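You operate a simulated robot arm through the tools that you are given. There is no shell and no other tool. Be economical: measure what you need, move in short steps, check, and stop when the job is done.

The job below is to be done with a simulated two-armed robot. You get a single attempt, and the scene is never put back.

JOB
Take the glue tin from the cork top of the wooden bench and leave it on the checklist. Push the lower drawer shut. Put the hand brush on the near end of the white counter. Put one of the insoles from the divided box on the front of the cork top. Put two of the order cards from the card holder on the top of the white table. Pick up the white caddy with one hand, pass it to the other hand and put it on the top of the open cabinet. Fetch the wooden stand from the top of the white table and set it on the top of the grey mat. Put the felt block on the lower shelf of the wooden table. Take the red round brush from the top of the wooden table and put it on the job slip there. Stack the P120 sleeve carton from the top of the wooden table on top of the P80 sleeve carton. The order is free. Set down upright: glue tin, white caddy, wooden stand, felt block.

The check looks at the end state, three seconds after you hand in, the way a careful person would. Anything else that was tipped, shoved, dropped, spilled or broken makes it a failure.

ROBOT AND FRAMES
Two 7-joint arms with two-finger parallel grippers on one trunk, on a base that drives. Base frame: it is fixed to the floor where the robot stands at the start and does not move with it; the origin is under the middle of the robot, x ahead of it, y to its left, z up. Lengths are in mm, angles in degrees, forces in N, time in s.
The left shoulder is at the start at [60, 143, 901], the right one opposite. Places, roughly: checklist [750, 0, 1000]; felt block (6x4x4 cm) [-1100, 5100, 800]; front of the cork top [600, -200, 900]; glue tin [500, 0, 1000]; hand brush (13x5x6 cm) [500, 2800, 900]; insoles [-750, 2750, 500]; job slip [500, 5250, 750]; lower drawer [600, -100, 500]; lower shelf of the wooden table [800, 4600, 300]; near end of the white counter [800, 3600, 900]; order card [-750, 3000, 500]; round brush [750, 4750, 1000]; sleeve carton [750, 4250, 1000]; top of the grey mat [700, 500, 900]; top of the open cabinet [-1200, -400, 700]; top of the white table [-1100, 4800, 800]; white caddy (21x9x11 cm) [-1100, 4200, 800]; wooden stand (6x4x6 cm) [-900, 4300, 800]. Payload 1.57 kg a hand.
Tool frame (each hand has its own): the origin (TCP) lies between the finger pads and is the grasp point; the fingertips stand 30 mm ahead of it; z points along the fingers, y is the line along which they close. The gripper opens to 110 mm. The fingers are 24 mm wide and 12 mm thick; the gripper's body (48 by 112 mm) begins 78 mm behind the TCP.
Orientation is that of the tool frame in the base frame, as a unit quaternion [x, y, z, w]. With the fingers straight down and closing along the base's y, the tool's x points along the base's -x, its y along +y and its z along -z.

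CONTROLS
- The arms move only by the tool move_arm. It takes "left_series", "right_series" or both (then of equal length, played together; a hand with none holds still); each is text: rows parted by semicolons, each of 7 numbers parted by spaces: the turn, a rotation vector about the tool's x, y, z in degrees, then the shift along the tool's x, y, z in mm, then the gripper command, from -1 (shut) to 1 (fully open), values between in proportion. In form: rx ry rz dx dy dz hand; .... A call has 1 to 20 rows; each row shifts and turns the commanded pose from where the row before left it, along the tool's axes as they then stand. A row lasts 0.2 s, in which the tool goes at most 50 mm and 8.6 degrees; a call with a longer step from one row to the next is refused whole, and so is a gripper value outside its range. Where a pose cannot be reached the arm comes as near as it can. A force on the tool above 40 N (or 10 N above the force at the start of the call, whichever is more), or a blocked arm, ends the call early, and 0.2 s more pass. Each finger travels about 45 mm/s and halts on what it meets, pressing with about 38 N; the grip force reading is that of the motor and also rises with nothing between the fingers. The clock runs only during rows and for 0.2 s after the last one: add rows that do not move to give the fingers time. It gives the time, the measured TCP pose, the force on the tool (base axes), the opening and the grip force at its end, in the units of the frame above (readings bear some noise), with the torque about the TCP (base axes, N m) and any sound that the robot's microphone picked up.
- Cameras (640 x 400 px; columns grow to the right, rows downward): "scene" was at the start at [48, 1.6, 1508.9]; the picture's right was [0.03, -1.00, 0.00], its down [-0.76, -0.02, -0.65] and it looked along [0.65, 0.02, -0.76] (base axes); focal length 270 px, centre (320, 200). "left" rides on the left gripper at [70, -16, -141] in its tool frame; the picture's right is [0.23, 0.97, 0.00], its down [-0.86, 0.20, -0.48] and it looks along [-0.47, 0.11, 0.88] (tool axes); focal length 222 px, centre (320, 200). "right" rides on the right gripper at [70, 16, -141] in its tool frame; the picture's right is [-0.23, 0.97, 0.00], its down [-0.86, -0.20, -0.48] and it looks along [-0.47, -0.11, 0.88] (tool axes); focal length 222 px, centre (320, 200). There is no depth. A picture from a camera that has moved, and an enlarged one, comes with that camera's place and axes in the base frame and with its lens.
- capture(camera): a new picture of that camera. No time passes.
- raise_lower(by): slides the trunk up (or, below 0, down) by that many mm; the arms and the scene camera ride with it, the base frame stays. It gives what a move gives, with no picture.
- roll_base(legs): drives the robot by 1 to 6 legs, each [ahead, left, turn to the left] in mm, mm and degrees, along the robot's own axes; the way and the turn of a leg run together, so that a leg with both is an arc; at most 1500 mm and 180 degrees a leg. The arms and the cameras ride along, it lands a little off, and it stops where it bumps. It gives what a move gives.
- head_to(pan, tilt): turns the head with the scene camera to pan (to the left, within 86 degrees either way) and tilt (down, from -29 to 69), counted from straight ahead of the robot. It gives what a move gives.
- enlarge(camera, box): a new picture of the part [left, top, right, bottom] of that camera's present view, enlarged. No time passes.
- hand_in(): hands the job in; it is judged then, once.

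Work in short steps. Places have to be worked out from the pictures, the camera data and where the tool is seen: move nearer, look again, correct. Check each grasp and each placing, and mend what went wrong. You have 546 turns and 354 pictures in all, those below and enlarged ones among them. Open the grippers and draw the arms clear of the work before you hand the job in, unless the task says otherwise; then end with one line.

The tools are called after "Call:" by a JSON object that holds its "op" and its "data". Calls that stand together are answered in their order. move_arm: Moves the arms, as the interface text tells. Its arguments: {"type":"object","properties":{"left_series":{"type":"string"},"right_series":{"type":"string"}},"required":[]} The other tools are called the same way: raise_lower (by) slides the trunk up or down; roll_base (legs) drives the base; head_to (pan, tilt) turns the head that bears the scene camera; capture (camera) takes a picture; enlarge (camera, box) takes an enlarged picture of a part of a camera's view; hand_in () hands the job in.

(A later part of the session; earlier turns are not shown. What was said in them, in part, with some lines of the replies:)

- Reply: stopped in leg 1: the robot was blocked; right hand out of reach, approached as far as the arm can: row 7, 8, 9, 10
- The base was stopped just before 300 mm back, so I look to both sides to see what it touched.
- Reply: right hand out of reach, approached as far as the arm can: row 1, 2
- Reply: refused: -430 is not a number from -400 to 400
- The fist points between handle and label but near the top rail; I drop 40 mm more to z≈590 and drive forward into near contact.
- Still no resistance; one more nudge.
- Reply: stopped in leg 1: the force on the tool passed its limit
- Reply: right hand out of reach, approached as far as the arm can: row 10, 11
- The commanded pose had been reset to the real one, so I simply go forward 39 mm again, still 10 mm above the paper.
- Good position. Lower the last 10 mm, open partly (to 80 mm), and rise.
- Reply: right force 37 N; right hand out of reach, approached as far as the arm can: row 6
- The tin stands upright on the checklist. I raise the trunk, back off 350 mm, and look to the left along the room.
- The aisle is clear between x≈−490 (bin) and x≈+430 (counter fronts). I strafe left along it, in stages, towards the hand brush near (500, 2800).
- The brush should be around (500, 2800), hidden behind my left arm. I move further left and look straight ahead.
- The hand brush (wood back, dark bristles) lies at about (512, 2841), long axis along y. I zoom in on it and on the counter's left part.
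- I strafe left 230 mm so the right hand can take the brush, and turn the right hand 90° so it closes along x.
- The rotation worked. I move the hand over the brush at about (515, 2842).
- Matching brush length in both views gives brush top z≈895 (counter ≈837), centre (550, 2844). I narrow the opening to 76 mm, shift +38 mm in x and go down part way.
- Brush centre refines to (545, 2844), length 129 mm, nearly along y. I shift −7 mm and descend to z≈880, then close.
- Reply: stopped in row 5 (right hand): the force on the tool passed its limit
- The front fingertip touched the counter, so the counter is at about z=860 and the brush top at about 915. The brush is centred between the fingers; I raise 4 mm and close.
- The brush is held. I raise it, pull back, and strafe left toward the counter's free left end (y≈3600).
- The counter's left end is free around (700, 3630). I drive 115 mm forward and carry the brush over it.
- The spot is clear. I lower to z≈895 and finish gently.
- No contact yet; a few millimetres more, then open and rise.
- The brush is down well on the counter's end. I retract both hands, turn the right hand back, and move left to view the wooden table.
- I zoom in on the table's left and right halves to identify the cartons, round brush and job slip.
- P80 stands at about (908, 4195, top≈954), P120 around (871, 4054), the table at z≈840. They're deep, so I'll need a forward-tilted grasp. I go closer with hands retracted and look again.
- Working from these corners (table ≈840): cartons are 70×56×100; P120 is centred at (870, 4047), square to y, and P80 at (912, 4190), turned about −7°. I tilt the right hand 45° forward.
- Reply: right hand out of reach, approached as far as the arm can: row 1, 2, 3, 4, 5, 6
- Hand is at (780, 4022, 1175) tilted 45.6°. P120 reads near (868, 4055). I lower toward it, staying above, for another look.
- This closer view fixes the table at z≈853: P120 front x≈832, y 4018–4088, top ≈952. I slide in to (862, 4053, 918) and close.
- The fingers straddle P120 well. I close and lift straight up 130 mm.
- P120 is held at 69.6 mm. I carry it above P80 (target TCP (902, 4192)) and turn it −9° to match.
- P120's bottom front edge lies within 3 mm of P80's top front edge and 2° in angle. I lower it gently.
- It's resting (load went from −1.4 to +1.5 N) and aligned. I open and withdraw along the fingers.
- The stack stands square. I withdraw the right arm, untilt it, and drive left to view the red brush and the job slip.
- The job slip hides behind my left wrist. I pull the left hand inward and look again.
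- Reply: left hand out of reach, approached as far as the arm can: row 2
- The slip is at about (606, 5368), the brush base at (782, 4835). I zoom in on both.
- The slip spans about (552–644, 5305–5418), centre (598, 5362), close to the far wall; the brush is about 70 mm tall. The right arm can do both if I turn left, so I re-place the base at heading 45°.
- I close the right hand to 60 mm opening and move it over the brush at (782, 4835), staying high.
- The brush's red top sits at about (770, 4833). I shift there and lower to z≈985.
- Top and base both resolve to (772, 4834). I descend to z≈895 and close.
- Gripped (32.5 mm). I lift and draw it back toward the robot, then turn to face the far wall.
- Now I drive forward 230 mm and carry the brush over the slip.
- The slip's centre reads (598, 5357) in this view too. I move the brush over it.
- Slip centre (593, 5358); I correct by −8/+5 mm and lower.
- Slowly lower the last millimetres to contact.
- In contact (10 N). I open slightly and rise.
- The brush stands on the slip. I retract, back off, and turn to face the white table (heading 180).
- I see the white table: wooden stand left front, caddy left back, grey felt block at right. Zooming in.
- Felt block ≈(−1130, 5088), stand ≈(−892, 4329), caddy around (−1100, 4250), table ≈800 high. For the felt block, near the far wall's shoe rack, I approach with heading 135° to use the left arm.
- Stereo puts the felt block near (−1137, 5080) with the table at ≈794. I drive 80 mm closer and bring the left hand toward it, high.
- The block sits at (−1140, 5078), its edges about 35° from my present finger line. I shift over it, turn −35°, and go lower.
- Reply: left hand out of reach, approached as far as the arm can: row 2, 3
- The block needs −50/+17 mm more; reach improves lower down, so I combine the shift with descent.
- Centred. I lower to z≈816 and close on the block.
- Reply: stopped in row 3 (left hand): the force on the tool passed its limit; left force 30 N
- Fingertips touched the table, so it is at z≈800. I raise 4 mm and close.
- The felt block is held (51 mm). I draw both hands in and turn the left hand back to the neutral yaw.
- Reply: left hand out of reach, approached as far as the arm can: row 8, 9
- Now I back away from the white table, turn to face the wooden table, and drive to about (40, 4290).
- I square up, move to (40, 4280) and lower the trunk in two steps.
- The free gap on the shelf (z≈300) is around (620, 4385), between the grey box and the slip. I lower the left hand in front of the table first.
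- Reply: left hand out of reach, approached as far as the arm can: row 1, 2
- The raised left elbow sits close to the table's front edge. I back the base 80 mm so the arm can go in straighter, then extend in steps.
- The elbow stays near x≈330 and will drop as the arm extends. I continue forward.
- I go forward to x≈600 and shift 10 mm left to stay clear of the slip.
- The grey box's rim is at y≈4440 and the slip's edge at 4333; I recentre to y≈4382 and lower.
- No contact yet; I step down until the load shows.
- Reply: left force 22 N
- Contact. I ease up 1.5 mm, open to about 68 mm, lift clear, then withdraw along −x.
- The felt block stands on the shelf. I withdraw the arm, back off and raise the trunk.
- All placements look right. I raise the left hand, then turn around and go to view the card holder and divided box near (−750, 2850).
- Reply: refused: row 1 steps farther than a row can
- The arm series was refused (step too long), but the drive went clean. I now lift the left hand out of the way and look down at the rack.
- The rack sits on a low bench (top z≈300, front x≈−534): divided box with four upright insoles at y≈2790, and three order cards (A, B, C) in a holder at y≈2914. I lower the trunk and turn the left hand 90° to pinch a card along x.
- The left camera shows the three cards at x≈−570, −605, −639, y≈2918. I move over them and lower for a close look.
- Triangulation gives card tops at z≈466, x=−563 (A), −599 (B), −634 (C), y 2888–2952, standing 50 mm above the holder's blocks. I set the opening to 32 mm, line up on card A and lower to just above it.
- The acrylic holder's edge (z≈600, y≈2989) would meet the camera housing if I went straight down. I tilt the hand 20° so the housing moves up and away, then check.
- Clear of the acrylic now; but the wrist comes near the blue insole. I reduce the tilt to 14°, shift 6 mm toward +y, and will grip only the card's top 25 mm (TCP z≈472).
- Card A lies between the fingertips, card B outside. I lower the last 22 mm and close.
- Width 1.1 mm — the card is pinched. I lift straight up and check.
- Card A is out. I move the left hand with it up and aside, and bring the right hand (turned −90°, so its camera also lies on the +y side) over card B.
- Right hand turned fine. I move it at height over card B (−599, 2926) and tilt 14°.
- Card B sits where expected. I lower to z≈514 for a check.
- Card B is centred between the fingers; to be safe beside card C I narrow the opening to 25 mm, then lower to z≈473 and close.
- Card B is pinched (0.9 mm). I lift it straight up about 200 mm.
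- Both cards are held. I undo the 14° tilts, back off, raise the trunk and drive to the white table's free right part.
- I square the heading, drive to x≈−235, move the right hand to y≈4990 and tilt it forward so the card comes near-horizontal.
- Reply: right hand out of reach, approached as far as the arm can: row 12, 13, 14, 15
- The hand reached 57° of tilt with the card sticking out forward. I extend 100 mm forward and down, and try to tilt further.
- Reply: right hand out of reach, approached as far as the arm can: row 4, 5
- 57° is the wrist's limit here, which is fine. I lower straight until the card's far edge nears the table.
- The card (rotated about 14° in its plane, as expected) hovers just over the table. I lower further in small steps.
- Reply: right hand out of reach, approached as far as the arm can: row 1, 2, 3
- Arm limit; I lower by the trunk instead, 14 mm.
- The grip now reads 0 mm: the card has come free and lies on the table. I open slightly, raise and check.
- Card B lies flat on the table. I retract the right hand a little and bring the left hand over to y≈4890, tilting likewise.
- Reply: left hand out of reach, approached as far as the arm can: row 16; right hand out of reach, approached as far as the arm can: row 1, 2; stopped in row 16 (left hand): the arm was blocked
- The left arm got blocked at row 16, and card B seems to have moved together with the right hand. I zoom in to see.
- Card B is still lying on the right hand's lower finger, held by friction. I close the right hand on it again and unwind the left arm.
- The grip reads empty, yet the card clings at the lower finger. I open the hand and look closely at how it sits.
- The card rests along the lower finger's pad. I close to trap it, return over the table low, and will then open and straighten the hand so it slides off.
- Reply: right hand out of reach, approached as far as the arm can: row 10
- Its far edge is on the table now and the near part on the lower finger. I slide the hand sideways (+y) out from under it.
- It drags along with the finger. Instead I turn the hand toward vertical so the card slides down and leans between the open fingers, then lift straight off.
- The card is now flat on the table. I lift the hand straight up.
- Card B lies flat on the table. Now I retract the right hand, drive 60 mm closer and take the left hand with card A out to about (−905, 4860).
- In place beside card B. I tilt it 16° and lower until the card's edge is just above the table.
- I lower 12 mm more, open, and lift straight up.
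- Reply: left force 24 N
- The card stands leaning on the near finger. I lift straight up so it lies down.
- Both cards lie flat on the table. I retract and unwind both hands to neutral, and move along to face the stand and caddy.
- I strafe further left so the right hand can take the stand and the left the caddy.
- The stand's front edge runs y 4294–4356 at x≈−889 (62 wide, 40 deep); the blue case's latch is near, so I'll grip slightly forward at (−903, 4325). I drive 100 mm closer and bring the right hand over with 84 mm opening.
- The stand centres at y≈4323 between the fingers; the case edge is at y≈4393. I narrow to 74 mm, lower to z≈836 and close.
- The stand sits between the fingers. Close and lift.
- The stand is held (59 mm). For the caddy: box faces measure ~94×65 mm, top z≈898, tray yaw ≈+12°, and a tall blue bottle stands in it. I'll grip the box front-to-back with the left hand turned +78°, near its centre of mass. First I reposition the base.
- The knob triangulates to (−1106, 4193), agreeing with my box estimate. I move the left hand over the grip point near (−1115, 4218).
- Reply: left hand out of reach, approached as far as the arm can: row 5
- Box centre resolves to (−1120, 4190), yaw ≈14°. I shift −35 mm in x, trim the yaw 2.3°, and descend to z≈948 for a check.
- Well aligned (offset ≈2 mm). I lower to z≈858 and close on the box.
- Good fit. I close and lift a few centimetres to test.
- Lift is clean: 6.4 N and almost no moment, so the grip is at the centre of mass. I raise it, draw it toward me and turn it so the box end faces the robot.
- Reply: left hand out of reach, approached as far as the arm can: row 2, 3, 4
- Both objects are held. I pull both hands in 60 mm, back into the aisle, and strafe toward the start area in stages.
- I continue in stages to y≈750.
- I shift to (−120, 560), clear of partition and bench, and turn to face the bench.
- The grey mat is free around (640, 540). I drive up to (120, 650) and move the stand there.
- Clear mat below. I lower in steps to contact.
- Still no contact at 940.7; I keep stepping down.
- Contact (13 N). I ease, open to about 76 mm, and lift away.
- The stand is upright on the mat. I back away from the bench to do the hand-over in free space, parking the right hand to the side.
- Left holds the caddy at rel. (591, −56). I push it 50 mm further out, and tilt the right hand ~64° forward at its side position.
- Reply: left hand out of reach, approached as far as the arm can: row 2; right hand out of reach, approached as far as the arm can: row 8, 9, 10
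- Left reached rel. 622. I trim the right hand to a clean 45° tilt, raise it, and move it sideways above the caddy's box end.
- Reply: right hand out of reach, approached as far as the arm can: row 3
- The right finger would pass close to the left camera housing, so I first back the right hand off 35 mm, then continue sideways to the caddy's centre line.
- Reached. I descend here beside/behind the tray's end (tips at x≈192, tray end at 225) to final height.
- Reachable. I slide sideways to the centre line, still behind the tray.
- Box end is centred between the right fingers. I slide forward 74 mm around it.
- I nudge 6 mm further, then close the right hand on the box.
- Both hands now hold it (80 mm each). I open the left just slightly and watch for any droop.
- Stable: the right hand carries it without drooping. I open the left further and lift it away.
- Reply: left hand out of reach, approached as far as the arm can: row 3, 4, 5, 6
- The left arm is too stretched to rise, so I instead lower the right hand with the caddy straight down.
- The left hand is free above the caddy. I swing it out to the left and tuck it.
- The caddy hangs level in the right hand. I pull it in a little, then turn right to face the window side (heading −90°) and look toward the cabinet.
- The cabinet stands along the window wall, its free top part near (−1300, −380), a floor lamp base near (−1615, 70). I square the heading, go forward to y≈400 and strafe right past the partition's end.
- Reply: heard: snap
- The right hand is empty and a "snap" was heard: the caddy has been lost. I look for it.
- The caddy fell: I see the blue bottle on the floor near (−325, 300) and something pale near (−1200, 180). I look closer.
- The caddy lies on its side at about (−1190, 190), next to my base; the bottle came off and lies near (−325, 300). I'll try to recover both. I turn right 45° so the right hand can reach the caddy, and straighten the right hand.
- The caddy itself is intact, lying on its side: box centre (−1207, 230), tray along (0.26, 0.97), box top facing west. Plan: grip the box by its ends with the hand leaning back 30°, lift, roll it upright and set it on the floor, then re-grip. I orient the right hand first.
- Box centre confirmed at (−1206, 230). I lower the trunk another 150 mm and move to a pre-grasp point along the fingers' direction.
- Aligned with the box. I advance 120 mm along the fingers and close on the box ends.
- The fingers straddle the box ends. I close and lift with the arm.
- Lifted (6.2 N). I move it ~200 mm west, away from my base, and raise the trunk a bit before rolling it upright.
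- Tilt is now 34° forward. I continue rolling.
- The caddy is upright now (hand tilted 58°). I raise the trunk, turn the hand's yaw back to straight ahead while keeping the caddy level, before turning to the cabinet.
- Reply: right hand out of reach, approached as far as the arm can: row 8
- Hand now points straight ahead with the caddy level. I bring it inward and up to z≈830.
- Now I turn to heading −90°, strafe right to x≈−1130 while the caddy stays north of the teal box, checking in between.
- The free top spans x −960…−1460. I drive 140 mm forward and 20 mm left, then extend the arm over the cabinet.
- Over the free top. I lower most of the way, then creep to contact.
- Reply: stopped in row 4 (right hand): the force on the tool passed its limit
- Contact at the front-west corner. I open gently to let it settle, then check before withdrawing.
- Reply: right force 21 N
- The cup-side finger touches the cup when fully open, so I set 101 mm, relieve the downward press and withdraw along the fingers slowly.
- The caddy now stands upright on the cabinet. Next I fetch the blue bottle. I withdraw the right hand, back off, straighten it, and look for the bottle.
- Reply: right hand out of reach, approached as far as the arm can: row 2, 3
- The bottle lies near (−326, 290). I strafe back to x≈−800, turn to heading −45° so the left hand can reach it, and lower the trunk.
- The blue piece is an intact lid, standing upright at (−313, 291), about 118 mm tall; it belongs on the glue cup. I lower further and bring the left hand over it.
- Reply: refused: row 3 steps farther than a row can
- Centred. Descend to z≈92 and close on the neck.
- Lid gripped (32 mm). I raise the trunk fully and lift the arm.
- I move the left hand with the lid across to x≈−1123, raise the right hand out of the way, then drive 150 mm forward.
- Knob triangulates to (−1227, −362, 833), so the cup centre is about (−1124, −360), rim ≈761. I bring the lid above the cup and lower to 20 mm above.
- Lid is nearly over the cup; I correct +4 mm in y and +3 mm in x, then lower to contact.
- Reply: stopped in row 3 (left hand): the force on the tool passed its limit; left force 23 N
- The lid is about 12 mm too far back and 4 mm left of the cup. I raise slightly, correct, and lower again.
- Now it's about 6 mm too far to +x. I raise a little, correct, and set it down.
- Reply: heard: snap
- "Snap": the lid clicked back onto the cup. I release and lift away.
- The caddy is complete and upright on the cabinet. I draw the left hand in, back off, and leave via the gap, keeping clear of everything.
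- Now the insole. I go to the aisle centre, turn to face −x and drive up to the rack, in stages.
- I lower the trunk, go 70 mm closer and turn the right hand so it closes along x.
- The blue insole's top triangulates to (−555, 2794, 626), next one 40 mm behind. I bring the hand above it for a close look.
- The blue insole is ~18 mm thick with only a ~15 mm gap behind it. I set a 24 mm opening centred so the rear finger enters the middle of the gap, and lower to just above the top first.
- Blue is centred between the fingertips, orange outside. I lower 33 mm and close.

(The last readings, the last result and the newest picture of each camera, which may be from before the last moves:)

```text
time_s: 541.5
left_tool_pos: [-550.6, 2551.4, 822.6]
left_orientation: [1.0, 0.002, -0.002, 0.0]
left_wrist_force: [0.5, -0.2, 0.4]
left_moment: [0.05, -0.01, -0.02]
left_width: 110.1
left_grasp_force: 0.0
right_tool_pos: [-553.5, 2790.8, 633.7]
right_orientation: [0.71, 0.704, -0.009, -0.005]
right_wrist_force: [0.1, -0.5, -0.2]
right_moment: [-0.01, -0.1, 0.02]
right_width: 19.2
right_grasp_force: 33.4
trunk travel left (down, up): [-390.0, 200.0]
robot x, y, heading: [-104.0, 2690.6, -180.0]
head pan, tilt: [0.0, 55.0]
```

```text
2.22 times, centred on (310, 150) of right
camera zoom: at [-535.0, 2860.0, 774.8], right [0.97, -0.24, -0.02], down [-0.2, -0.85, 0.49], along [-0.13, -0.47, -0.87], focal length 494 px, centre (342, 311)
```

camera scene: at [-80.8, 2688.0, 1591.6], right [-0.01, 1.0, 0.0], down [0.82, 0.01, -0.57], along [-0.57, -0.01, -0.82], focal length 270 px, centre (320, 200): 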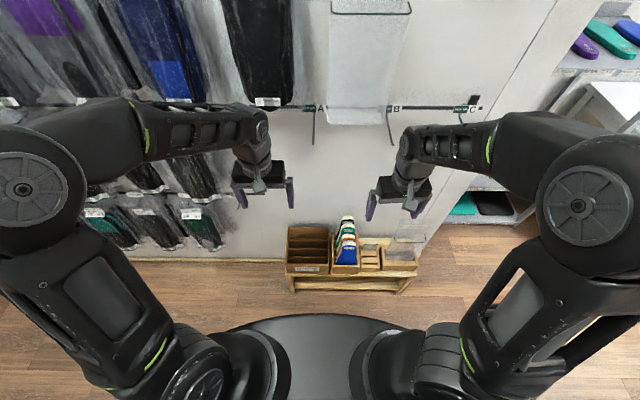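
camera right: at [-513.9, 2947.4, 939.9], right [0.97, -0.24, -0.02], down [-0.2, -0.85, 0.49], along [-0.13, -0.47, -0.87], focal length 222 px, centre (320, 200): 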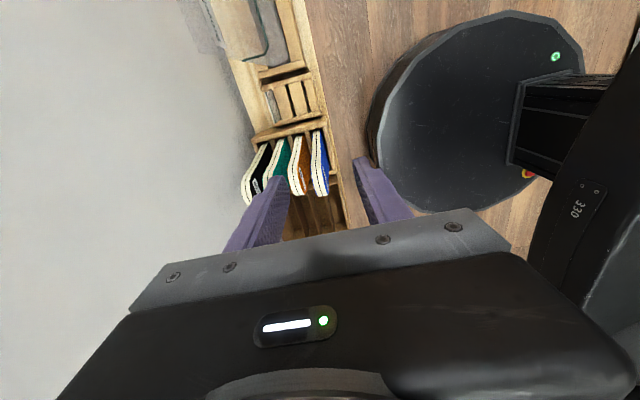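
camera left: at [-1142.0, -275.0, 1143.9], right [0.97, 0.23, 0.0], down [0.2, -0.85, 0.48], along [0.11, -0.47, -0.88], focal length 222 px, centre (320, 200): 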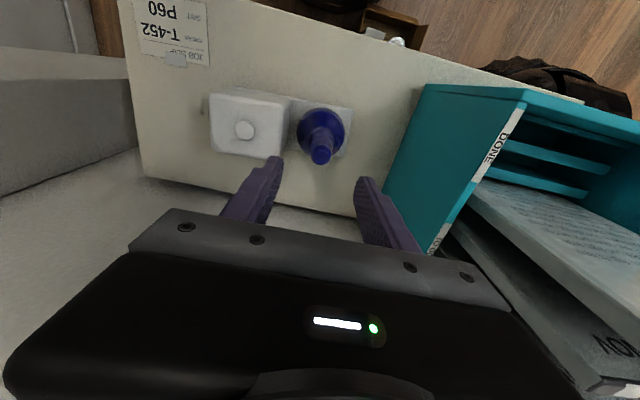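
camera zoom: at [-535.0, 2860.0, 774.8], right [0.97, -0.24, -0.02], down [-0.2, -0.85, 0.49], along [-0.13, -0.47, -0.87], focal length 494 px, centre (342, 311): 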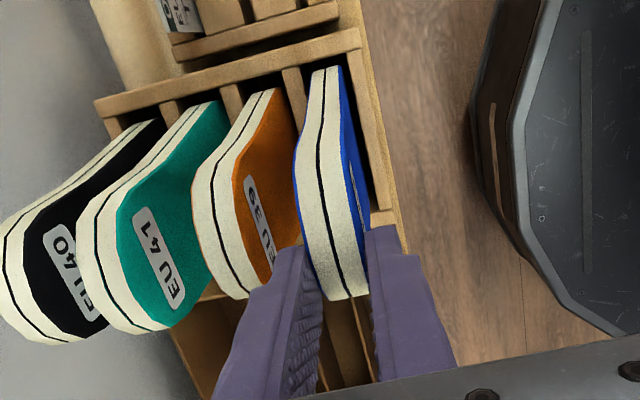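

Gripped (19 mm). I lift it straight out with the trunk and the arm.

Call:
{"op": "raise_lower", "data": {"by": 200}}

Call:
{"op": "move_arm", "data": {"right_series": "0 0 0 0 0 -40 -1;0 0 0 0 0 -40 -1;0 0 0 0 0 -40 -1;0 0 0 0 0 -40 -1;0 0 0 0 0 -40 -1;0 0 0 0 0 -40 -1;0 0 0 0 0 -40 -1;0 0 0 0 0 0 -1"}}

Call:
{"op": "capture", "data": {"camera": "scene"}}

```text
time_s: 543.7
left_tool_pos: [-550.3, 2551.3, 1020.5]
left_orientation: [1.0, 0.001, -0.002, 0.0]
left_wrist_force: [0.9, 0.5, 0.7]
left_moment: [0.01, 0.02, 0.01]
left_width: 109.9
left_grasp_force: 0.0
right_tool_pos: [-554.9, 2790.4, 833.5]
right_orientation: [0.71, 0.704, -0.008, -0.004]
right_wrist_force: [0.1, 0.3, -1.6]
right_moment: [-0.03, 0.0, -0.03]
right_width: 19.1
right_grasp_force: 33.1
trunk travel left (down, up): [-590.0, 0.0]
robot x, y, heading: [-105.4, 2690.3, -179.7]
head pan, tilt: [0.0, 55.0]
```

```text
time_s: 545.2
left_tool_pos: [-550.6, 2550.9, 1021.7]
left_orientation: [1.0, 0.001, -0.004, 0.0]
left_wrist_force: [-0.4, 0.6, 0.3]
left_moment: [-0.02, -0.02, 0.03]
left_width: 109.9
left_grasp_force: 0.0
right_tool_pos: [-544.5, 2792.5, 1073.9]
right_orientation: [0.712, 0.702, 0.009, 0.003]
right_wrist_force: [1.0, 0.5, -14.1]
right_moment: [0.02, -0.56, -0.07]
right_width: 19.5
right_grasp_force: 33.1
trunk travel left (down, up): [-590.0, 0.0]
robot x, y, heading: [-109.2, 2687.7, -179.6]
head pan, tilt: [0.0, 55.0]
stopped in row 7 (right hand): the force on the tool passed its limit (the readings are from after the stop); the commanded pose is now the measured one
```

```text
76 pictures are left
camera scene: at [-150.6, 2688.2, 1591.5], right [0.0, 1.0, 0.0], down [0.82, 0.0, -0.57], along [-0.57, 0.0, -0.82], focal length 270 px, centre (320, 200)
```

scene: 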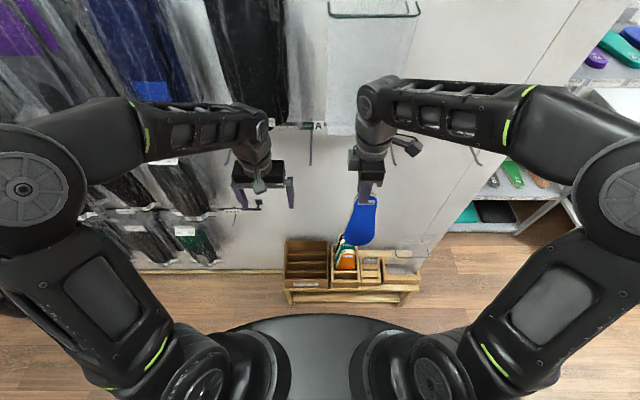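

The wrist met the hanging display above. I go down 20 mm and back toward me.

Call:
{"op": "move_arm", "data": {"right_series": "0 0 0 0 0 12 -1;0 0 0 0 12 10 -1;0 0 0 0 30 0 -1;0 0 0 0 40 0 -1;0 0 0 0 40 0 -1;0 0 0 0 0 0 -1"}}

Call:
{"op": "head_to", "data": {"pan": 0, "tilt": 30}}

Call:
{"op": "capture", "data": {"camera": "scene"}}

```text
time_s: 546.6
left_tool_pos: [-550.0, 2551.9, 1022.5]
left_orientation: [1.0, 0.002, -0.002, 0.002]
left_wrist_force: [-0.1, 0.0, -0.4]
left_moment: [-0.02, 0.01, 0.01]
left_width: 110.0
left_grasp_force: 0.1
right_tool_pos: [-425.0, 2792.3, 1052.1]
right_orientation: [0.712, 0.702, 0.006, 0.001]
right_wrist_force: [0.5, 0.6, -0.7]
right_moment: [0.02, 0.03, 0.04]
right_width: 19.3
right_grasp_force: 33.3
trunk travel left (down, up): [-590.0, 0.0]
robot x, y, heading: [-107.5, 2686.9, -179.9]
head pan, tilt: [0.0, 55.0]
```

```text
time_s: 547.5
left_tool_pos: [-550.9, 2551.5, 1022.0]
left_orientation: [1.0, 0.001, -0.003, 0.001]
left_wrist_force: [0.2, -0.7, 0.6]
left_moment: [0.0, 0.0, -0.03]
left_width: 110.3
left_grasp_force: 0.1
right_tool_pos: [-424.2, 2791.7, 1053.9]
right_orientation: [0.712, 0.702, 0.005, 0.002]
right_wrist_force: [0.1, -0.3, -0.6]
right_moment: [-0.02, 0.0, 0.02]
right_width: 19.4
right_grasp_force: 33.2
trunk travel left (down, up): [-590.0, 0.0]
robot x, y, heading: [-109.6, 2689.8, -179.8]
head pan, tilt: [0.0, 30.0]
```

```text
75 pictures are left
camera scene: at [-168.3, 2687.8, 1627.6], right [0.0, 1.0, 0.0], down [0.5, 0.0, -0.87], along [-0.87, 0.0, -0.5], focal length 270 px, centre (320, 200)
```

scene: 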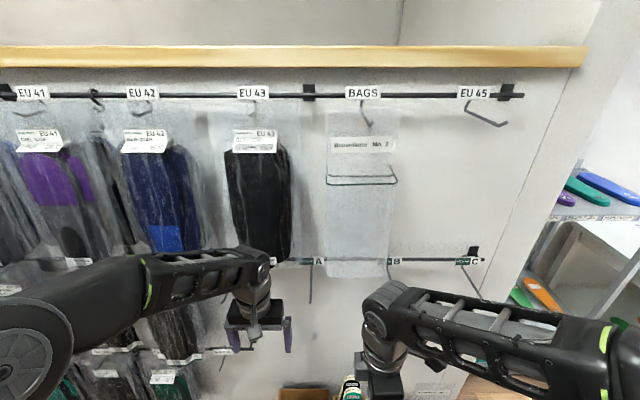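

The insole is out and hanging free; the display looks undisturbed. I back into the aisle and drive to the start area.

Call:
{"op": "roll_base", "data": {"legs": [[-110, 0, 0], [0, 1250, 0]]}}

Call:
{"op": "roll_base", "data": {"legs": [[0, 1150, 0]]}}

Call:
{"op": "roll_base", "data": {"legs": [[100, 0, 0], [0, 0, 90], [0, 0, 90]]}}

Call:
{"op": "head_to", "data": {"pan": 0, "tilt": 45}}

Call:
{"op": "capture", "data": {"camera": "scene"}}

```text
time_s: 554.6
left_tool_pos: [-451.3, 1299.9, 1020.9]
left_orientation: [1.0, -0.008, -0.001, 0.0]
left_wrist_force: [0.3, -0.8, -0.5]
left_moment: [-0.03, 0.0, 0.0]
left_width: 110.1
left_grasp_force: 0.0
right_tool_pos: [-321.1, 1536.8, 1053.2]
right_orientation: [0.718, 0.696, 0.006, 0.001]
right_wrist_force: [-0.7, -0.2, -0.1]
right_moment: [-0.02, 0.03, -0.03]
right_width: 19.4
right_grasp_force: 32.8
trunk travel left (down, up): [-590.0, 0.0]
robot x, y, heading: [-8.6, 1427.4, 178.8]
head pan, tilt: [0.0, 30.0]
```

```text
time_s: 560.6
left_tool_pos: [-471.7, 119.6, 1021.3]
left_orientation: [1.0, -0.008, -0.002, 0.001]
left_wrist_force: [-0.7, -0.4, -0.4]
left_moment: [0.03, 0.04, 0.03]
left_width: 109.8
left_grasp_force: 0.0
right_tool_pos: [-341.9, 357.3, 1053.7]
right_orientation: [0.718, 0.696, 0.007, 0.002]
right_wrist_force: [-1.3, 0.4, 0.2]
right_moment: [-0.03, 0.01, -0.02]
right_width: 19.2
right_grasp_force: 33.0
trunk travel left (down, up): [-590.0, 0.0]
robot x, y, heading: [-27.0, 245.3, 178.9]
head pan, tilt: [0.0, 30.0]
```

```text
time_s: 569.4
left_tool_pos: [319.5, 372.2, 1021.8]
left_orientation: [0.017, 1.0, -0.001, 0.003]
left_wrist_force: [0.5, -0.3, 0.3]
left_moment: [0.0, 0.0, 0.0]
left_width: 110.1
left_grasp_force: 0.1
right_tool_pos: [184.7, 134.9, 1053.6]
right_orientation: [-0.689, 0.725, 0.0, -0.006]
right_wrist_force: [-0.5, 0.1, -1.2]
right_moment: [0.02, 0.02, -0.02]
right_width: 19.1
right_grasp_force: 33.2
trunk travel left (down, up): [-590.0, 0.0]
robot x, y, heading: [-125.6, 253.4, -2.3]
head pan, tilt: [0.0, 30.0]
```

```text
time_s: 570.1
left_tool_pos: [320.1, 372.7, 1020.7]
left_orientation: [0.016, 1.0, 0.0, 0.003]
left_wrist_force: [0.5, 0.6, -0.7]
left_moment: [0.01, -0.01, 0.0]
left_width: 109.9
left_grasp_force: 0.1
right_tool_pos: [184.7, 134.8, 1053.5]
right_orientation: [-0.689, 0.725, 0.002, -0.006]
right_wrist_force: [0.1, -0.9, -0.6]
right_moment: [0.01, -0.03, 0.01]
right_width: 19.3
right_grasp_force: 33.6
trunk travel left (down, up): [-590.0, 0.0]
robot x, y, heading: [-129.4, 253.2, -2.3]
head pan, tilt: [0.0, 45.0]
```

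```text
74 pictures are left
camera scene: at [-75.0, 248.5, 1605.1], right [-0.03, -1.0, 0.0], down [-0.71, 0.02, -0.71], along [0.71, -0.02, -0.71], focal length 270 px, centre (320, 200)
```

scene: 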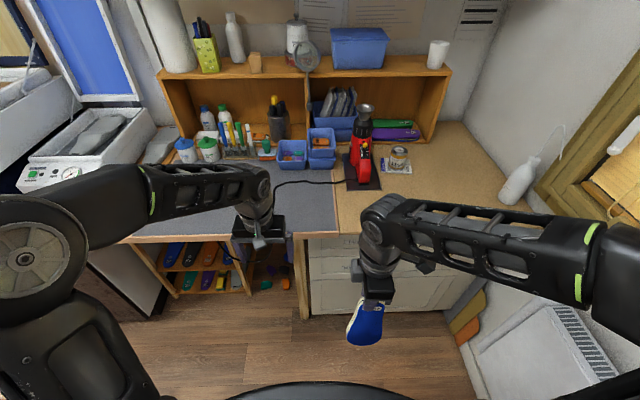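

I square the heading, move right to y≈60, and tilt the hand forward so the insole points ahead.

Call:
{"op": "roll_base", "data": {"legs": [[0, 0, 2.3], [-60, -190, 0]]}}

Call:
{"op": "move_arm", "data": {"right_series": "8 0 0 0 -20 0 -1;8 0 0 0 -20 0 -1;8 0 0 0 -20 0 -1;8 0 0 0 -20 0 -1;8 0 0 0 0 0 -1;8 0 0 0 0 0 -1;8 0 0 0 0 0 -1;0 0 0 0 0 0 -1"}}

Call:
{"op": "capture", "data": {"camera": "scene"}}

```text
time_s: 572.1
left_tool_pos: [255.2, 201.9, 1022.4]
left_orientation: [-0.004, 1.0, 0.0, 0.002]
left_wrist_force: [0.3, 1.0, -0.6]
left_moment: [0.06, -0.02, 0.0]
left_width: 110.1
left_grasp_force: 0.1
right_tool_pos: [130.8, -39.4, 1053.1]
right_orientation: [-0.704, 0.71, 0.003, -0.006]
right_wrist_force: [-0.3, -0.2, -0.5]
right_moment: [0.04, -0.02, -0.03]
right_width: 19.4
right_grasp_force: 33.2
trunk travel left (down, up): [-590.0, 0.0]
robot x, y, heading: [-182.6, 63.1, 0.7]
head pan, tilt: [0.0, 45.0]
```

```text
time_s: 573.9
left_tool_pos: [255.2, 201.4, 1020.4]
left_orientation: [-0.005, 1.0, 0.0, 0.003]
left_wrist_force: [-1.1, -1.2, 0.4]
left_moment: [-0.01, -0.02, 0.02]
left_width: 110.1
left_grasp_force: 0.1
right_tool_pos: [266.8, -2.5, 1103.5]
right_orientation: [-0.624, 0.629, -0.332, 0.324]
right_wrist_force: [-0.3, 0.3, -1.0]
right_moment: [0.04, 0.11, 0.0]
right_width: 19.4
right_grasp_force: 32.9
right hand out of reach, approached as far as the arm can: row 5, 6, 7
trunk travel left (down, up): [-590.0, 0.0]
robot x, y, heading: [-184.3, 59.3, 0.6]
head pan, tilt: [0.0, 45.0]
```

```text
73 pictures are left
camera scene: at [-133.9, 61.7, 1605.1], right [0.01, -1.0, 0.0], down [-0.71, -0.01, -0.71], along [0.71, 0.01, -0.71], focal length 270 px, centre (320, 200)
```

scene: 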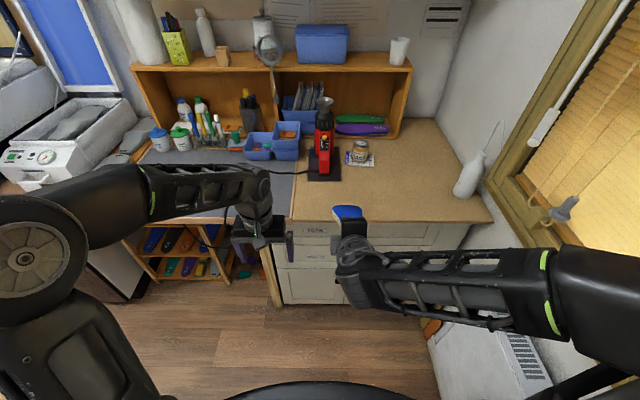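

Tilt 55° achieved. I move the hand to the right, then drive toward the bench with the insole's toe above the cork.

Call:
{"op": "move_arm", "data": {"right_series": "0 0 0 38 0 0 -1;0 0 0 38 0 0 -1;0 0 0 38 0 0 -1;0 0 0 38 0 0 -1;0 0 0 38 0 0 -1;0 0 0 0 0 0 -1"}}

Call:
{"op": "roll_base", "data": {"legs": [[150, -40, -0.6]]}}

Call:
{"op": "capture", "data": {"camera": "scene"}}

```text
time_s: 575.3
left_tool_pos: [256.7, 202.6, 1021.7]
left_orientation: [-0.004, 1.0, 0.0, 0.003]
left_wrist_force: [0.3, 1.0, 0.6]
left_moment: [-0.04, -0.02, 0.02]
left_width: 109.8
left_grasp_force: 0.0
right_tool_pos: [297.7, -179.1, 1122.4]
right_orientation: [-0.625, 0.627, -0.332, 0.325]
right_wrist_force: [-0.1, -0.4, -0.8]
right_moment: [0.02, 0.14, -0.02]
right_width: 19.4
right_grasp_force: 33.0
right hand out of reach, approached as far as the arm can: row 1, 2, 3
trunk travel left (down, up): [-590.0, 0.0]
robot x, y, heading: [-183.6, 61.8, 0.5]
head pan, tilt: [0.0, 45.0]
```

```text
time_s: 576.7
left_tool_pos: [409.0, 158.3, 1021.4]
left_orientation: [0.001, 1.0, 0.0, 0.002]
left_wrist_force: [0.2, -0.4, 0.1]
left_moment: [0.01, 0.02, -0.02]
left_width: 110.1
left_grasp_force: 0.0
right_tool_pos: [448.0, -225.1, 1122.9]
right_orientation: [-0.622, 0.631, -0.333, 0.323]
right_wrist_force: [0.1, 0.0, -1.3]
right_moment: [0.04, 0.14, 0.02]
right_width: 19.4
right_grasp_force: 33.5
trunk travel left (down, up): [-590.0, 0.0]
robot x, y, heading: [-32.1, 19.0, -0.1]
head pan, tilt: [0.0, 45.0]
```

```text
72 pictures are left
camera scene: at [20.4, 21.5, 1605.0], right [0.0, -1.0, 0.0], down [-0.71, 0.0, -0.71], along [0.71, 0.0, -0.71], focal length 270 px, centre (320, 200)
```

scene: 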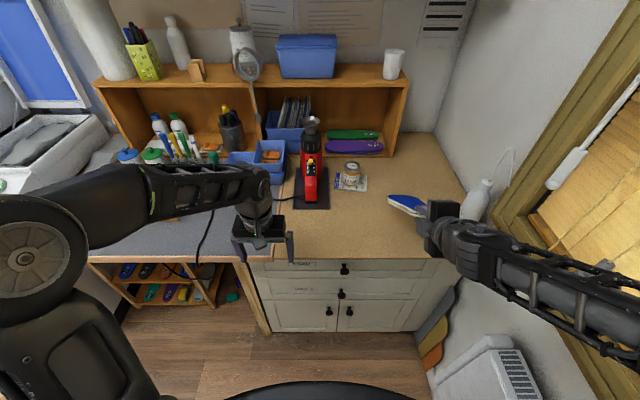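

The toe is over the cork. I drive another 125 mm, then lower until the toe touches.

Call:
{"op": "roll_base", "data": {"legs": [[125, 0, 0]]}}

Call:
{"op": "raise_lower", "data": {"by": -35}}

Call:
{"op": "enlarge", "data": {"camera": "scene", "box": [280, 130, 480, 280]}}

Call:
{"op": "capture", "data": {"camera": "right"}}

```text
time_s: 578.0
left_tool_pos: [535.9, 158.8, 1022.4]
left_orientation: [0.0, 1.0, 0.0, 0.002]
left_wrist_force: [0.8, 0.5, -0.9]
left_moment: [-0.05, 0.06, 0.04]
left_width: 110.2
left_grasp_force: 0.1
right_tool_pos: [574.9, -223.8, 1122.2]
right_orientation: [-0.623, 0.63, -0.333, 0.324]
right_wrist_force: [-0.5, -0.2, -0.4]
right_moment: [0.01, 0.1, 0.01]
right_width: 19.4
right_grasp_force: 33.8
trunk travel left (down, up): [-590.0, 0.0]
robot x, y, heading: [93.8, 22.6, -0.0]
head pan, tilt: [0.0, 45.0]
```

```text
time_s: 578.8
left_tool_pos: [534.0, 159.1, 987.6]
left_orientation: [-0.001, 1.0, 0.001, 0.002]
left_wrist_force: [-1.1, 1.0, -0.2]
left_moment: [0.01, 0.0, -0.04]
left_width: 110.0
left_grasp_force: 0.0
right_tool_pos: [572.3, -223.4, 1087.4]
right_orientation: [-0.622, 0.629, -0.334, 0.325]
right_wrist_force: [-0.3, 0.7, -1.3]
right_moment: [0.03, 0.09, 0.01]
right_width: 19.5
right_grasp_force: 33.3
trunk travel left (down, up): [-555.0, 35.0]
robot x, y, heading: [92.9, 22.7, -0.1]
head pan, tilt: [0.0, 45.0]
```

```text
2.67 times, centred on (380, 205) of scene
camera zoom: at [143.9, 22.0, 1570.0], right [0.0, -1.0, 0.0], down [-0.71, 0.0, -0.71], along [0.71, 0.0, -0.71], focal length 721 px, centre (160, 187)
```

zoom: 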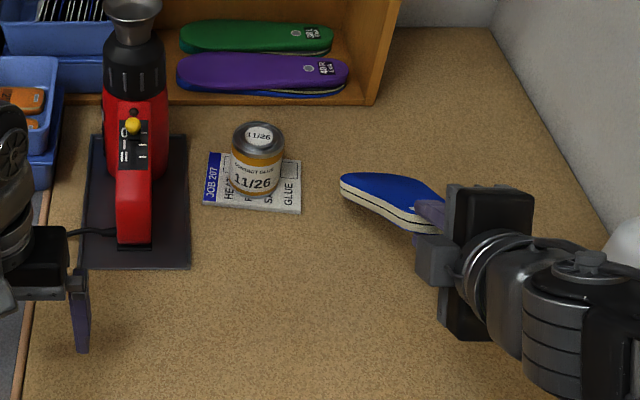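

```text
70 pictures are left
camera right: at [446.3, -291.0, 1155.1], right [-0.55, 0.23, -0.8], down [-0.27, 0.86, 0.43], along [0.79, 0.45, -0.41], focal length 222 px, centre (320, 200)
```

right: 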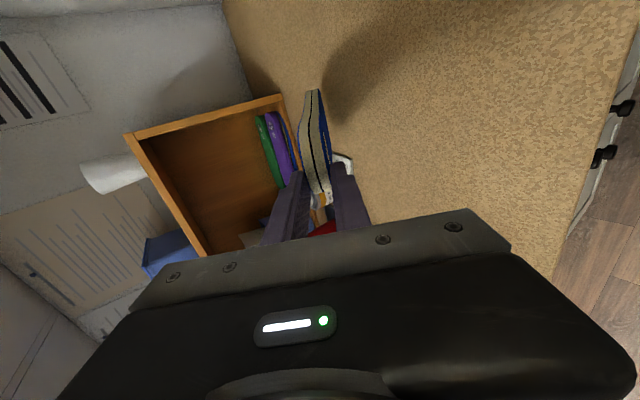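

Toe is just above the cork. I open the hand so the heel rests on the lower finger, then lower with the trunk.

Call:
{"op": "move_arm", "data": {"right_series": "0 0 0 0 0 0 -0.5;0 0 0 0 0 0 -0.2;0 0 0 0 0 0 0.05;0 0 0 0 0 0 0.05;0 0 0 0 0 0 0.05"}}

Call:
{"op": "raise_lower", "data": {"by": -60}}

Call:
{"op": "enlarge", "data": {"camera": "scene", "box": [280, 130, 480, 280]}}

Call:
{"op": "capture", "data": {"camera": "right"}}

```text
time_s: 580.0
left_tool_pos: [533.4, 158.6, 986.5]
left_orientation: [-0.001, 1.0, 0.0, 0.003]
left_wrist_force: [0.3, 0.4, 0.3]
left_moment: [-0.04, 0.0, -0.01]
left_width: 110.0
left_grasp_force: 0.1
right_tool_pos: [572.9, -223.1, 1088.8]
right_orientation: [-0.622, 0.629, -0.334, 0.325]
right_wrist_force: [-0.5, 0.5, -0.2]
right_moment: [0.03, 0.06, -0.02]
right_width: 58.0
right_grasp_force: 0.5
trunk travel left (down, up): [-555.0, 35.0]
robot x, y, heading: [92.5, 22.4, -0.3]
head pan, tilt: [0.0, 45.0]
```

```text
time_s: 581.0
left_tool_pos: [533.3, 157.7, 929.9]
left_orientation: [0.001, 1.0, 0.0, 0.005]
left_wrist_force: [-2.2, 4.2, 33.9]
left_moment: [0.85, 0.5, -0.04]
left_width: 110.0
left_grasp_force: 0.0
right_tool_pos: [572.0, -224.6, 1029.0]
right_orientation: [-0.622, 0.629, -0.334, 0.325]
right_wrist_force: [0.2, 0.6, -0.6]
right_moment: [-0.02, 0.0, -0.01]
right_width: 58.0
right_grasp_force: 0.6
trunk travel left (down, up): [-495.0, 95.0]
robot x, y, heading: [94.6, 19.7, -0.1]
head pan, tilt: [0.0, 45.0]
```

```text
2.67 times, centred on (380, 205) of scene
camera zoom: at [141.7, 21.9, 1510.8], right [0.0, -1.0, 0.0], down [-0.71, 0.0, -0.71], along [0.71, 0.0, -0.71], focal length 721 px, centre (160, 187)
```

zoom: 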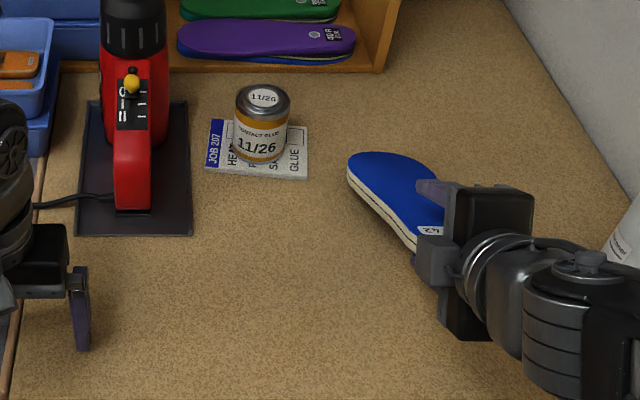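

```text
68 pictures are left
camera right: at [444.8, -291.0, 1096.3], right [-0.55, 0.23, -0.8], down [-0.27, 0.86, 0.43], along [0.79, 0.45, -0.41], focal length 222 px, centre (320, 200)
```

right: 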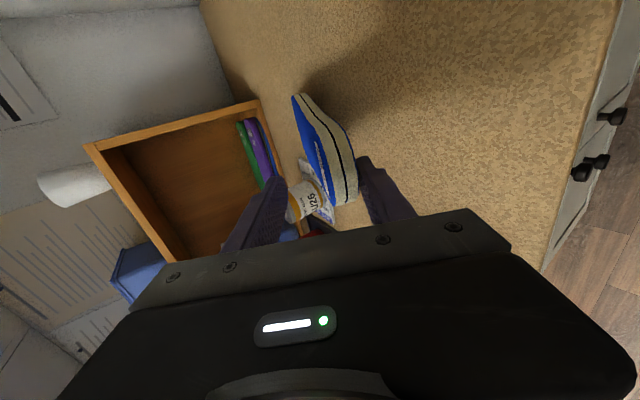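

The lowered trunk pressed my left fingertips onto the bench edge; I raise the left hand right away.

Call:
{"op": "move_arm", "data": {"left_series": "0 0 0 0 0 -40 1;0 0 0 0 0 -40 1;0 0 0 0 0 -40 1;0 0 0 0 0 -40 1;0 0 0 0 0 0 1"}}

Call:
{"op": "capture", "data": {"camera": "scene"}}

```text
time_s: 582.2
left_tool_pos: [531.6, 158.4, 1077.8]
left_orientation: [0.001, 1.0, 0.001, -0.001]
left_wrist_force: [0.7, -1.1, 0.3]
left_moment: [0.0, 0.03, 0.0]
left_width: 110.3
left_grasp_force: 0.0
left hand out of reach, approached as far as the arm can: row 4
right_tool_pos: [572.7, -223.5, 1027.5]
right_orientation: [-0.623, 0.629, -0.333, 0.323]
right_wrist_force: [-0.3, -0.6, -0.6]
right_moment: [-0.03, -0.03, 0.01]
right_width: 58.0
right_grasp_force: 0.0
trunk travel left (down, up): [-495.0, 95.0]
robot x, y, heading: [94.0, 19.4, -0.2]
head pan, tilt: [0.0, 45.0]
```

```text
67 pictures are left
camera scene: at [143.9, 22.5, 1510.0], right [0.0, -1.0, 0.0], down [-0.71, 0.0, -0.71], along [0.71, 0.0, -0.71], focal length 270 px, centre (320, 200)
```

scene: 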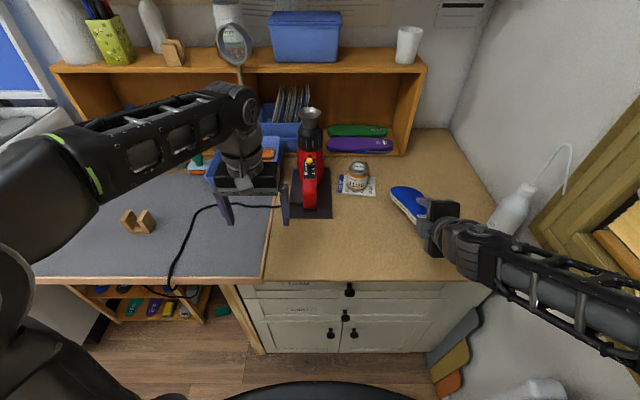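

All well. I continue lowering the right hand by 55 mm with the trunk.

Call:
{"op": "raise_lower", "data": {"by": -55}}

Call:
{"op": "enlarge", "data": {"camera": "scene", "box": [320, 130, 520, 280]}}

Call:
{"op": "capture", "data": {"camera": "right"}}

```text
time_s: 583.1
left_tool_pos: [532.0, 157.4, 1022.4]
left_orientation: [0.0, 1.0, 0.001, -0.001]
left_wrist_force: [0.3, -0.9, -0.4]
left_moment: [0.01, 0.02, 0.0]
left_width: 110.2
left_grasp_force: 0.2
right_tool_pos: [572.8, -223.7, 971.6]
right_orientation: [-0.622, 0.63, -0.333, 0.324]
right_wrist_force: [0.5, 0.4, -0.4]
right_moment: [0.0, -0.01, 0.02]
right_width: 58.2
right_grasp_force: 0.4
trunk travel left (down, up): [-440.0, 150.0]
robot x, y, heading: [95.9, 21.0, 0.2]
head pan, tilt: [0.0, 45.0]
```

```text
2.67 times, centred on (420, 205) of scene
camera zoom: at [143.8, 22.0, 1455.1], right [0.0, -1.0, 0.0], down [-0.71, 0.0, -0.71], along [0.71, 0.0, -0.71], focal length 721 px, centre (53, 187)
```

zoom: 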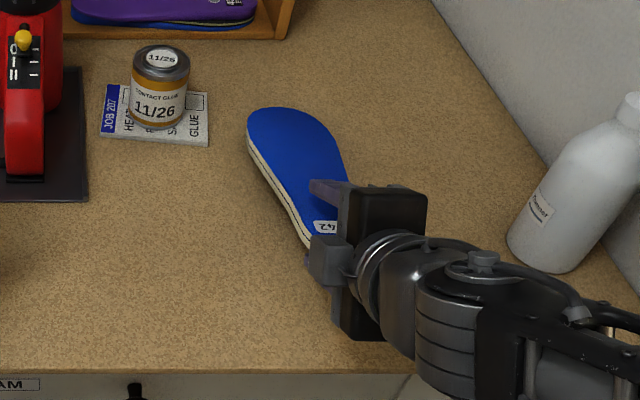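

```text
65 pictures are left
camera right: at [446.2, -291.0, 1040.2], right [-0.55, 0.23, -0.8], down [-0.27, 0.86, 0.43], along [0.79, 0.45, -0.41], focal length 222 px, centre (320, 200)
```

right: 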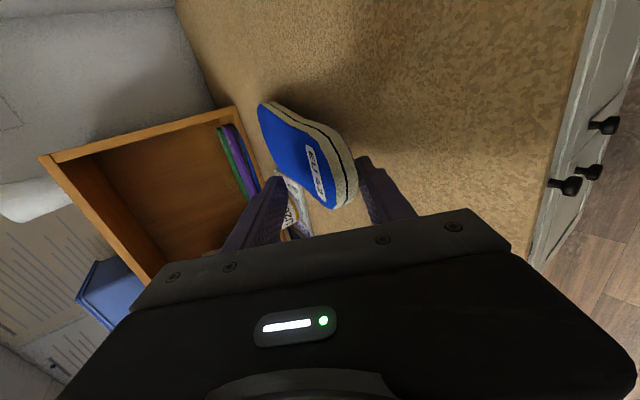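

Nearly flat now, heel on the lower finger. I lower 10 mm more and draw it ~60 mm back toward the front edge.

Call:
{"op": "raise_lower", "data": {"by": -10}}

Call:
{"op": "roll_base", "data": {"legs": [[-55, 0, 0]]}}

Call:
{"op": "enlarge", "data": {"camera": "scene", "box": [320, 130, 520, 280]}}

```text
time_s: 583.7
left_tool_pos: [531.7, 157.1, 1011.9]
left_orientation: [0.0, 1.0, 0.0, -0.001]
left_wrist_force: [0.1, -0.1, 0.1]
left_moment: [0.02, 0.02, 0.0]
left_width: 110.0
left_grasp_force: 0.1
right_tool_pos: [572.5, -224.7, 963.2]
right_orientation: [-0.622, 0.63, -0.333, 0.324]
right_wrist_force: [0.6, -0.3, -0.6]
right_moment: [-0.01, -0.01, 0.01]
right_width: 58.0
right_grasp_force: 0.0
trunk travel left (down, up): [-430.0, 160.0]
robot x, y, heading: [95.3, 20.5, -0.2]
head pan, tilt: [0.0, 45.0]
```

```text
time_s: 584.7
left_tool_pos: [475.8, 157.1, 1013.0]
left_orientation: [0.001, 1.0, 0.0, 0.0]
left_wrist_force: [-0.4, 0.2, -0.1]
left_moment: [0.01, -0.02, 0.02]
left_width: 110.3
left_grasp_force: 0.1
right_tool_pos: [516.7, -223.6, 963.7]
right_orientation: [-0.622, 0.63, -0.334, 0.324]
right_wrist_force: [-0.1, -0.1, 0.4]
right_moment: [-0.03, -0.02, 0.0]
right_width: 57.7
right_grasp_force: 0.1
trunk travel left (down, up): [-430.0, 160.0]
robot x, y, heading: [36.7, 26.5, 0.3]
head pan, tilt: [0.0, 45.0]
```

```text
2.67 times, centred on (420, 205) of scene
camera zoom: at [87.6, 22.0, 1445.1], right [0.0, -1.0, 0.0], down [-0.71, 0.0, -0.71], along [0.71, 0.0, -0.71], focal length 721 px, centre (53, 187)
```

zoom: 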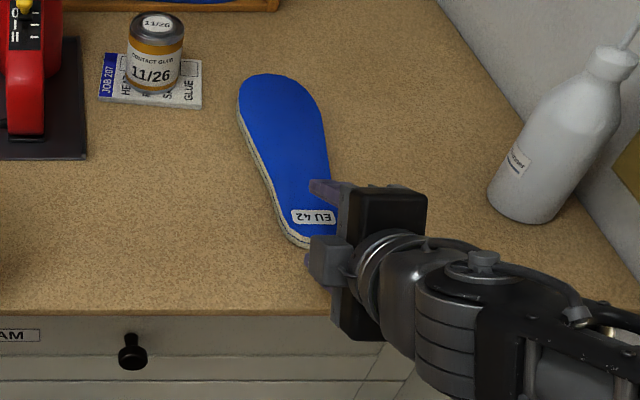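

The insole lies at x≈531–802 with only its heel edge on the finger. I rotate the hand to vertical, which slides the finger out from under it.

Call:
{"op": "move_arm", "data": {"right_series": "-8 0 0 0 0 0 0.05;-8 0 0 0 0 0 0.05;-8 0 0 0 0 0 0.05;-8 0 0 0 0 0 0.05;-8 0 0 0 0 0 0.05;-8 0 0 0 0 0 0.05;-7 0 0 0 0 0 0.05;0 0 0 0 0 0 0.05"}}

Call:
{"op": "enlarge", "data": {"camera": "scene", "box": [320, 130, 520, 280]}}

Call:
{"op": "capture", "data": {"camera": "right"}}

```text
time_s: 586.5
left_tool_pos: [477.4, 156.6, 1012.4]
left_orientation: [0.002, 1.0, 0.001, -0.001]
left_wrist_force: [0.4, 0.6, 0.3]
left_moment: [0.02, -0.03, -0.02]
left_width: 110.0
left_grasp_force: 0.1
right_tool_pos: [518.0, -228.8, 962.6]
right_orientation: [-0.696, 0.717, -0.032, 0.019]
right_wrist_force: [-0.2, 0.8, -0.9]
right_moment: [0.0, 0.01, -0.01]
right_width: 57.8
right_grasp_force: 0.1
right hand out of reach, approached as far as the arm can: row 1
trunk travel left (down, up): [-430.0, 160.0]
robot x, y, heading: [33.6, 22.1, 0.2]
head pan, tilt: [0.0, 45.0]
```

```text
2.67 times, centred on (420, 205) of scene
camera zoom: at [88.8, 22.0, 1445.1], right [0.0, -1.0, 0.0], down [-0.71, 0.0, -0.71], along [0.71, 0.0, -0.71], focal length 721 px, centre (53, 187)
```

zoom: 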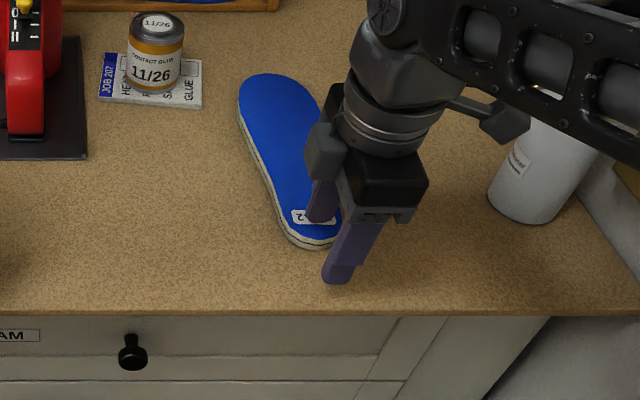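

```text
62 pictures are left
camera right: at [489.8, -295.2, 1103.8], right [-0.96, 0.26, -0.07], down [0.19, 0.86, 0.48], along [0.18, 0.45, -0.88], focal length 222 px, centre (320, 200)
```

right: 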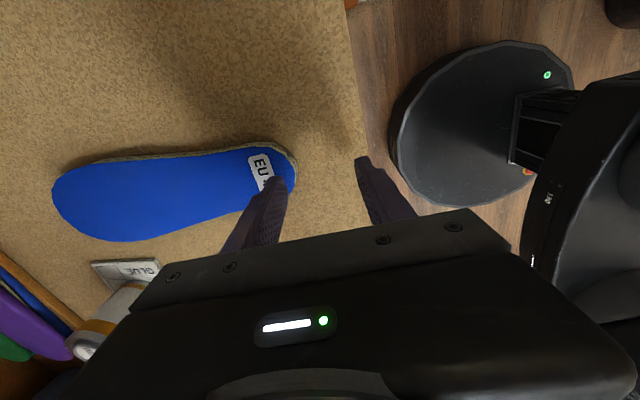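

The insole lies flat on the front of the cork top. I raise straight up, back away, and then inspect everything.

Call:
{"op": "raise_lower", "data": {"by": 150}}

Call:
{"op": "roll_base", "data": {"legs": [[-250, 60, 0]]}}

Call:
{"op": "capture", "data": {"camera": "scene"}}

```text
time_s: 588.2
left_tool_pos: [477.1, 156.7, 1163.0]
left_orientation: [0.002, 1.0, 0.001, 0.0]
left_wrist_force: [0.3, -0.5, -0.1]
left_moment: [0.02, -0.02, 0.0]
left_width: 110.0
left_grasp_force: 0.1
right_tool_pos: [518.8, -228.9, 1113.0]
right_orientation: [-0.696, 0.717, -0.032, 0.02]
right_wrist_force: [-0.4, 0.2, -0.4]
right_moment: [-0.02, -0.02, -0.01]
right_width: 58.0
right_grasp_force: 0.2
trunk travel left (down, up): [-580.0, 10.0]
robot x, y, heading: [37.1, 25.0, 0.0]
head pan, tilt: [0.0, 45.0]
```

```text
time_s: 590.1
left_tool_pos: [223.3, 212.4, 1162.2]
left_orientation: [0.004, 1.0, 0.001, 0.0]
left_wrist_force: [0.9, 0.2, 0.2]
left_moment: [-0.03, -0.06, 0.01]
left_width: 110.0
left_grasp_force: 0.0
right_tool_pos: [262.0, -173.3, 1111.9]
right_orientation: [-0.693, 0.72, -0.033, 0.019]
right_wrist_force: [-0.4, 0.6, 0.5]
right_moment: [0.0, 0.0, -0.02]
right_width: 58.0
right_grasp_force: 0.0
trunk travel left (down, up): [-580.0, 10.0]
robot x, y, heading: [-215.9, 80.8, -0.2]
head pan, tilt: [0.0, 45.0]
```

```text
61 pictures are left
camera scene: at [-166.0, 81.2, 1595.1], right [-0.01, -1.0, 0.0], down [-0.71, 0.01, -0.71], along [0.71, -0.01, -0.71], focal length 270 px, centre (320, 200)
```

scene: 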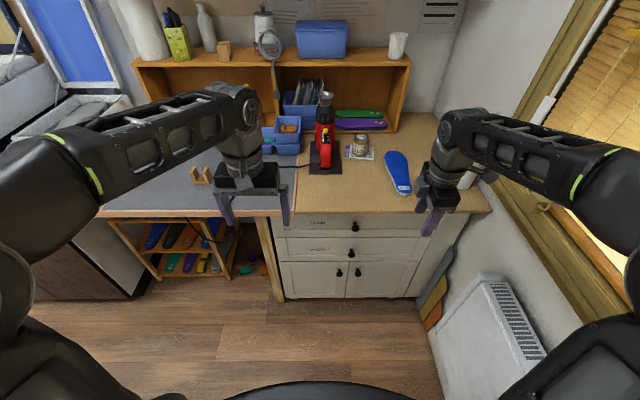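

The bench looks right: tin on the checklist, stand on the mat, insole on the cork front, drawer shut. I check the cabinet corner and the floor where the caddy fell.

Call:
{"op": "head_to", "data": {"pan": -86, "tilt": 50}}

Call:
{"op": "capture", "data": {"camera": "scene"}}

```text
time_s: 591.7
left_tool_pos: [225.1, 212.9, 1162.9]
left_orientation: [0.004, 1.0, 0.001, -0.001]
left_wrist_force: [-0.1, 0.7, -0.3]
left_moment: [0.02, 0.01, 0.02]
left_width: 109.7
left_grasp_force: 0.1
right_tool_pos: [262.2, -172.8, 1111.9]
right_orientation: [-0.693, 0.72, -0.032, 0.019]
right_wrist_force: [0.6, 0.2, -0.1]
right_moment: [0.01, -0.01, 0.03]
right_width: 57.8
right_grasp_force: 0.1
trunk travel left (down, up): [-580.0, 10.0]
robot x, y, heading: [-215.8, 80.8, -0.3]
head pan, tilt: [-85.9, 50.0]
```

```text
60 pictures are left
camera scene: at [-241.0, 4.6, 1588.1], right [-1.0, -0.06, 0.0], down [-0.05, 0.76, -0.64], along [0.04, -0.64, -0.77], focal length 270 px, centre (320, 200)
```

scene: 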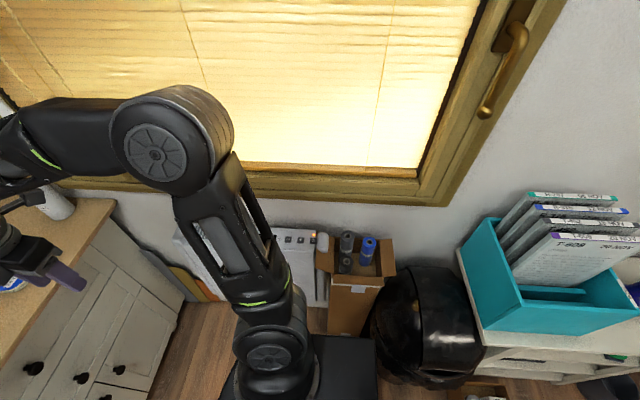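

The cabinet corner looks orderly and the floor clean. I open the right gripper fully; both arms are clear of the work.

Call:
{"op": "move_arm", "data": {"right_series": "0 0 0 0 0 0 1;0 0 0 0 0 0 1;0 0 0 0 0 0 1;0 0 0 0 0 0 1"}}

Call:
{"op": "head_to", "data": {"pan": 0, "tilt": 45}}

Call:
{"op": "enlarge", "data": {"camera": "scene", "box": [100, 80, 500, 330]}}

```text
time_s: 592.7
left_tool_pos: [224.7, 213.0, 1163.2]
left_orientation: [0.005, 1.0, 0.001, -0.001]
left_wrist_force: [-0.6, -0.6, 0.2]
left_moment: [-0.01, -0.03, -0.02]
left_width: 110.1
left_grasp_force: 0.1
right_tool_pos: [262.9, -173.0, 1112.3]
right_orientation: [-0.693, 0.72, -0.033, 0.019]
right_wrist_force: [0.7, -0.4, 0.4]
right_moment: [-0.04, -0.01, 0.0]
right_width: 109.9
right_grasp_force: 0.0
trunk travel left (down, up): [-580.0, 10.0]
robot x, y, heading: [-216.7, 82.5, -0.4]
head pan, tilt: [-85.9, 50.0]
```

```text
time_s: 594.3
left_tool_pos: [223.9, 213.6, 1160.4]
left_orientation: [0.004, 1.0, 0.001, 0.0]
left_wrist_force: [0.4, 0.1, -0.1]
left_moment: [0.01, -0.01, 0.01]
left_width: 110.0
left_grasp_force: 0.0
right_tool_pos: [263.5, -173.2, 1111.9]
right_orientation: [-0.694, 0.719, -0.033, 0.019]
right_wrist_force: [0.0, -0.7, -0.5]
right_moment: [0.0, 0.03, 0.01]
right_width: 109.9
right_grasp_force: 0.0
trunk travel left (down, up): [-580.0, 10.0]
robot x, y, heading: [-217.8, 80.2, -0.4]
head pan, tilt: [0.0, 45.0]
```

```text
1.60 times, centred on (300, 205) of scene
camera zoom: at [-164.6, 80.8, 1595.0], right [-0.01, -1.0, 0.0], down [-0.71, 0.01, -0.71], along [0.71, -0.01, -0.71], focal length 433 px, centre (352, 192)
```

zoom: 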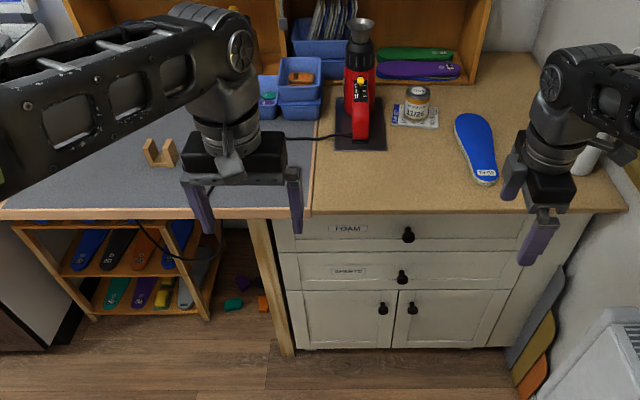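

Everything is in place and both hands are open and clear; I hand the job in.

Call:
{"op": "hand_in", "data": {}}

```text
The job is handed in.
```

I handed in with all ten tasks in place, but I dropped the white caddy while driving to the cabinet. It most likely hit the side of the teal file box. I picked it up off the floor, snapped its blue lid back on, and it now stands upright on the cabinet. I saw no spill and couldn't tell whether the file box moved; the robot may also have nudged the black bin early on, and my right wrist pushed up against the hanging display at the insole rack, which looked unchanged afterwards.
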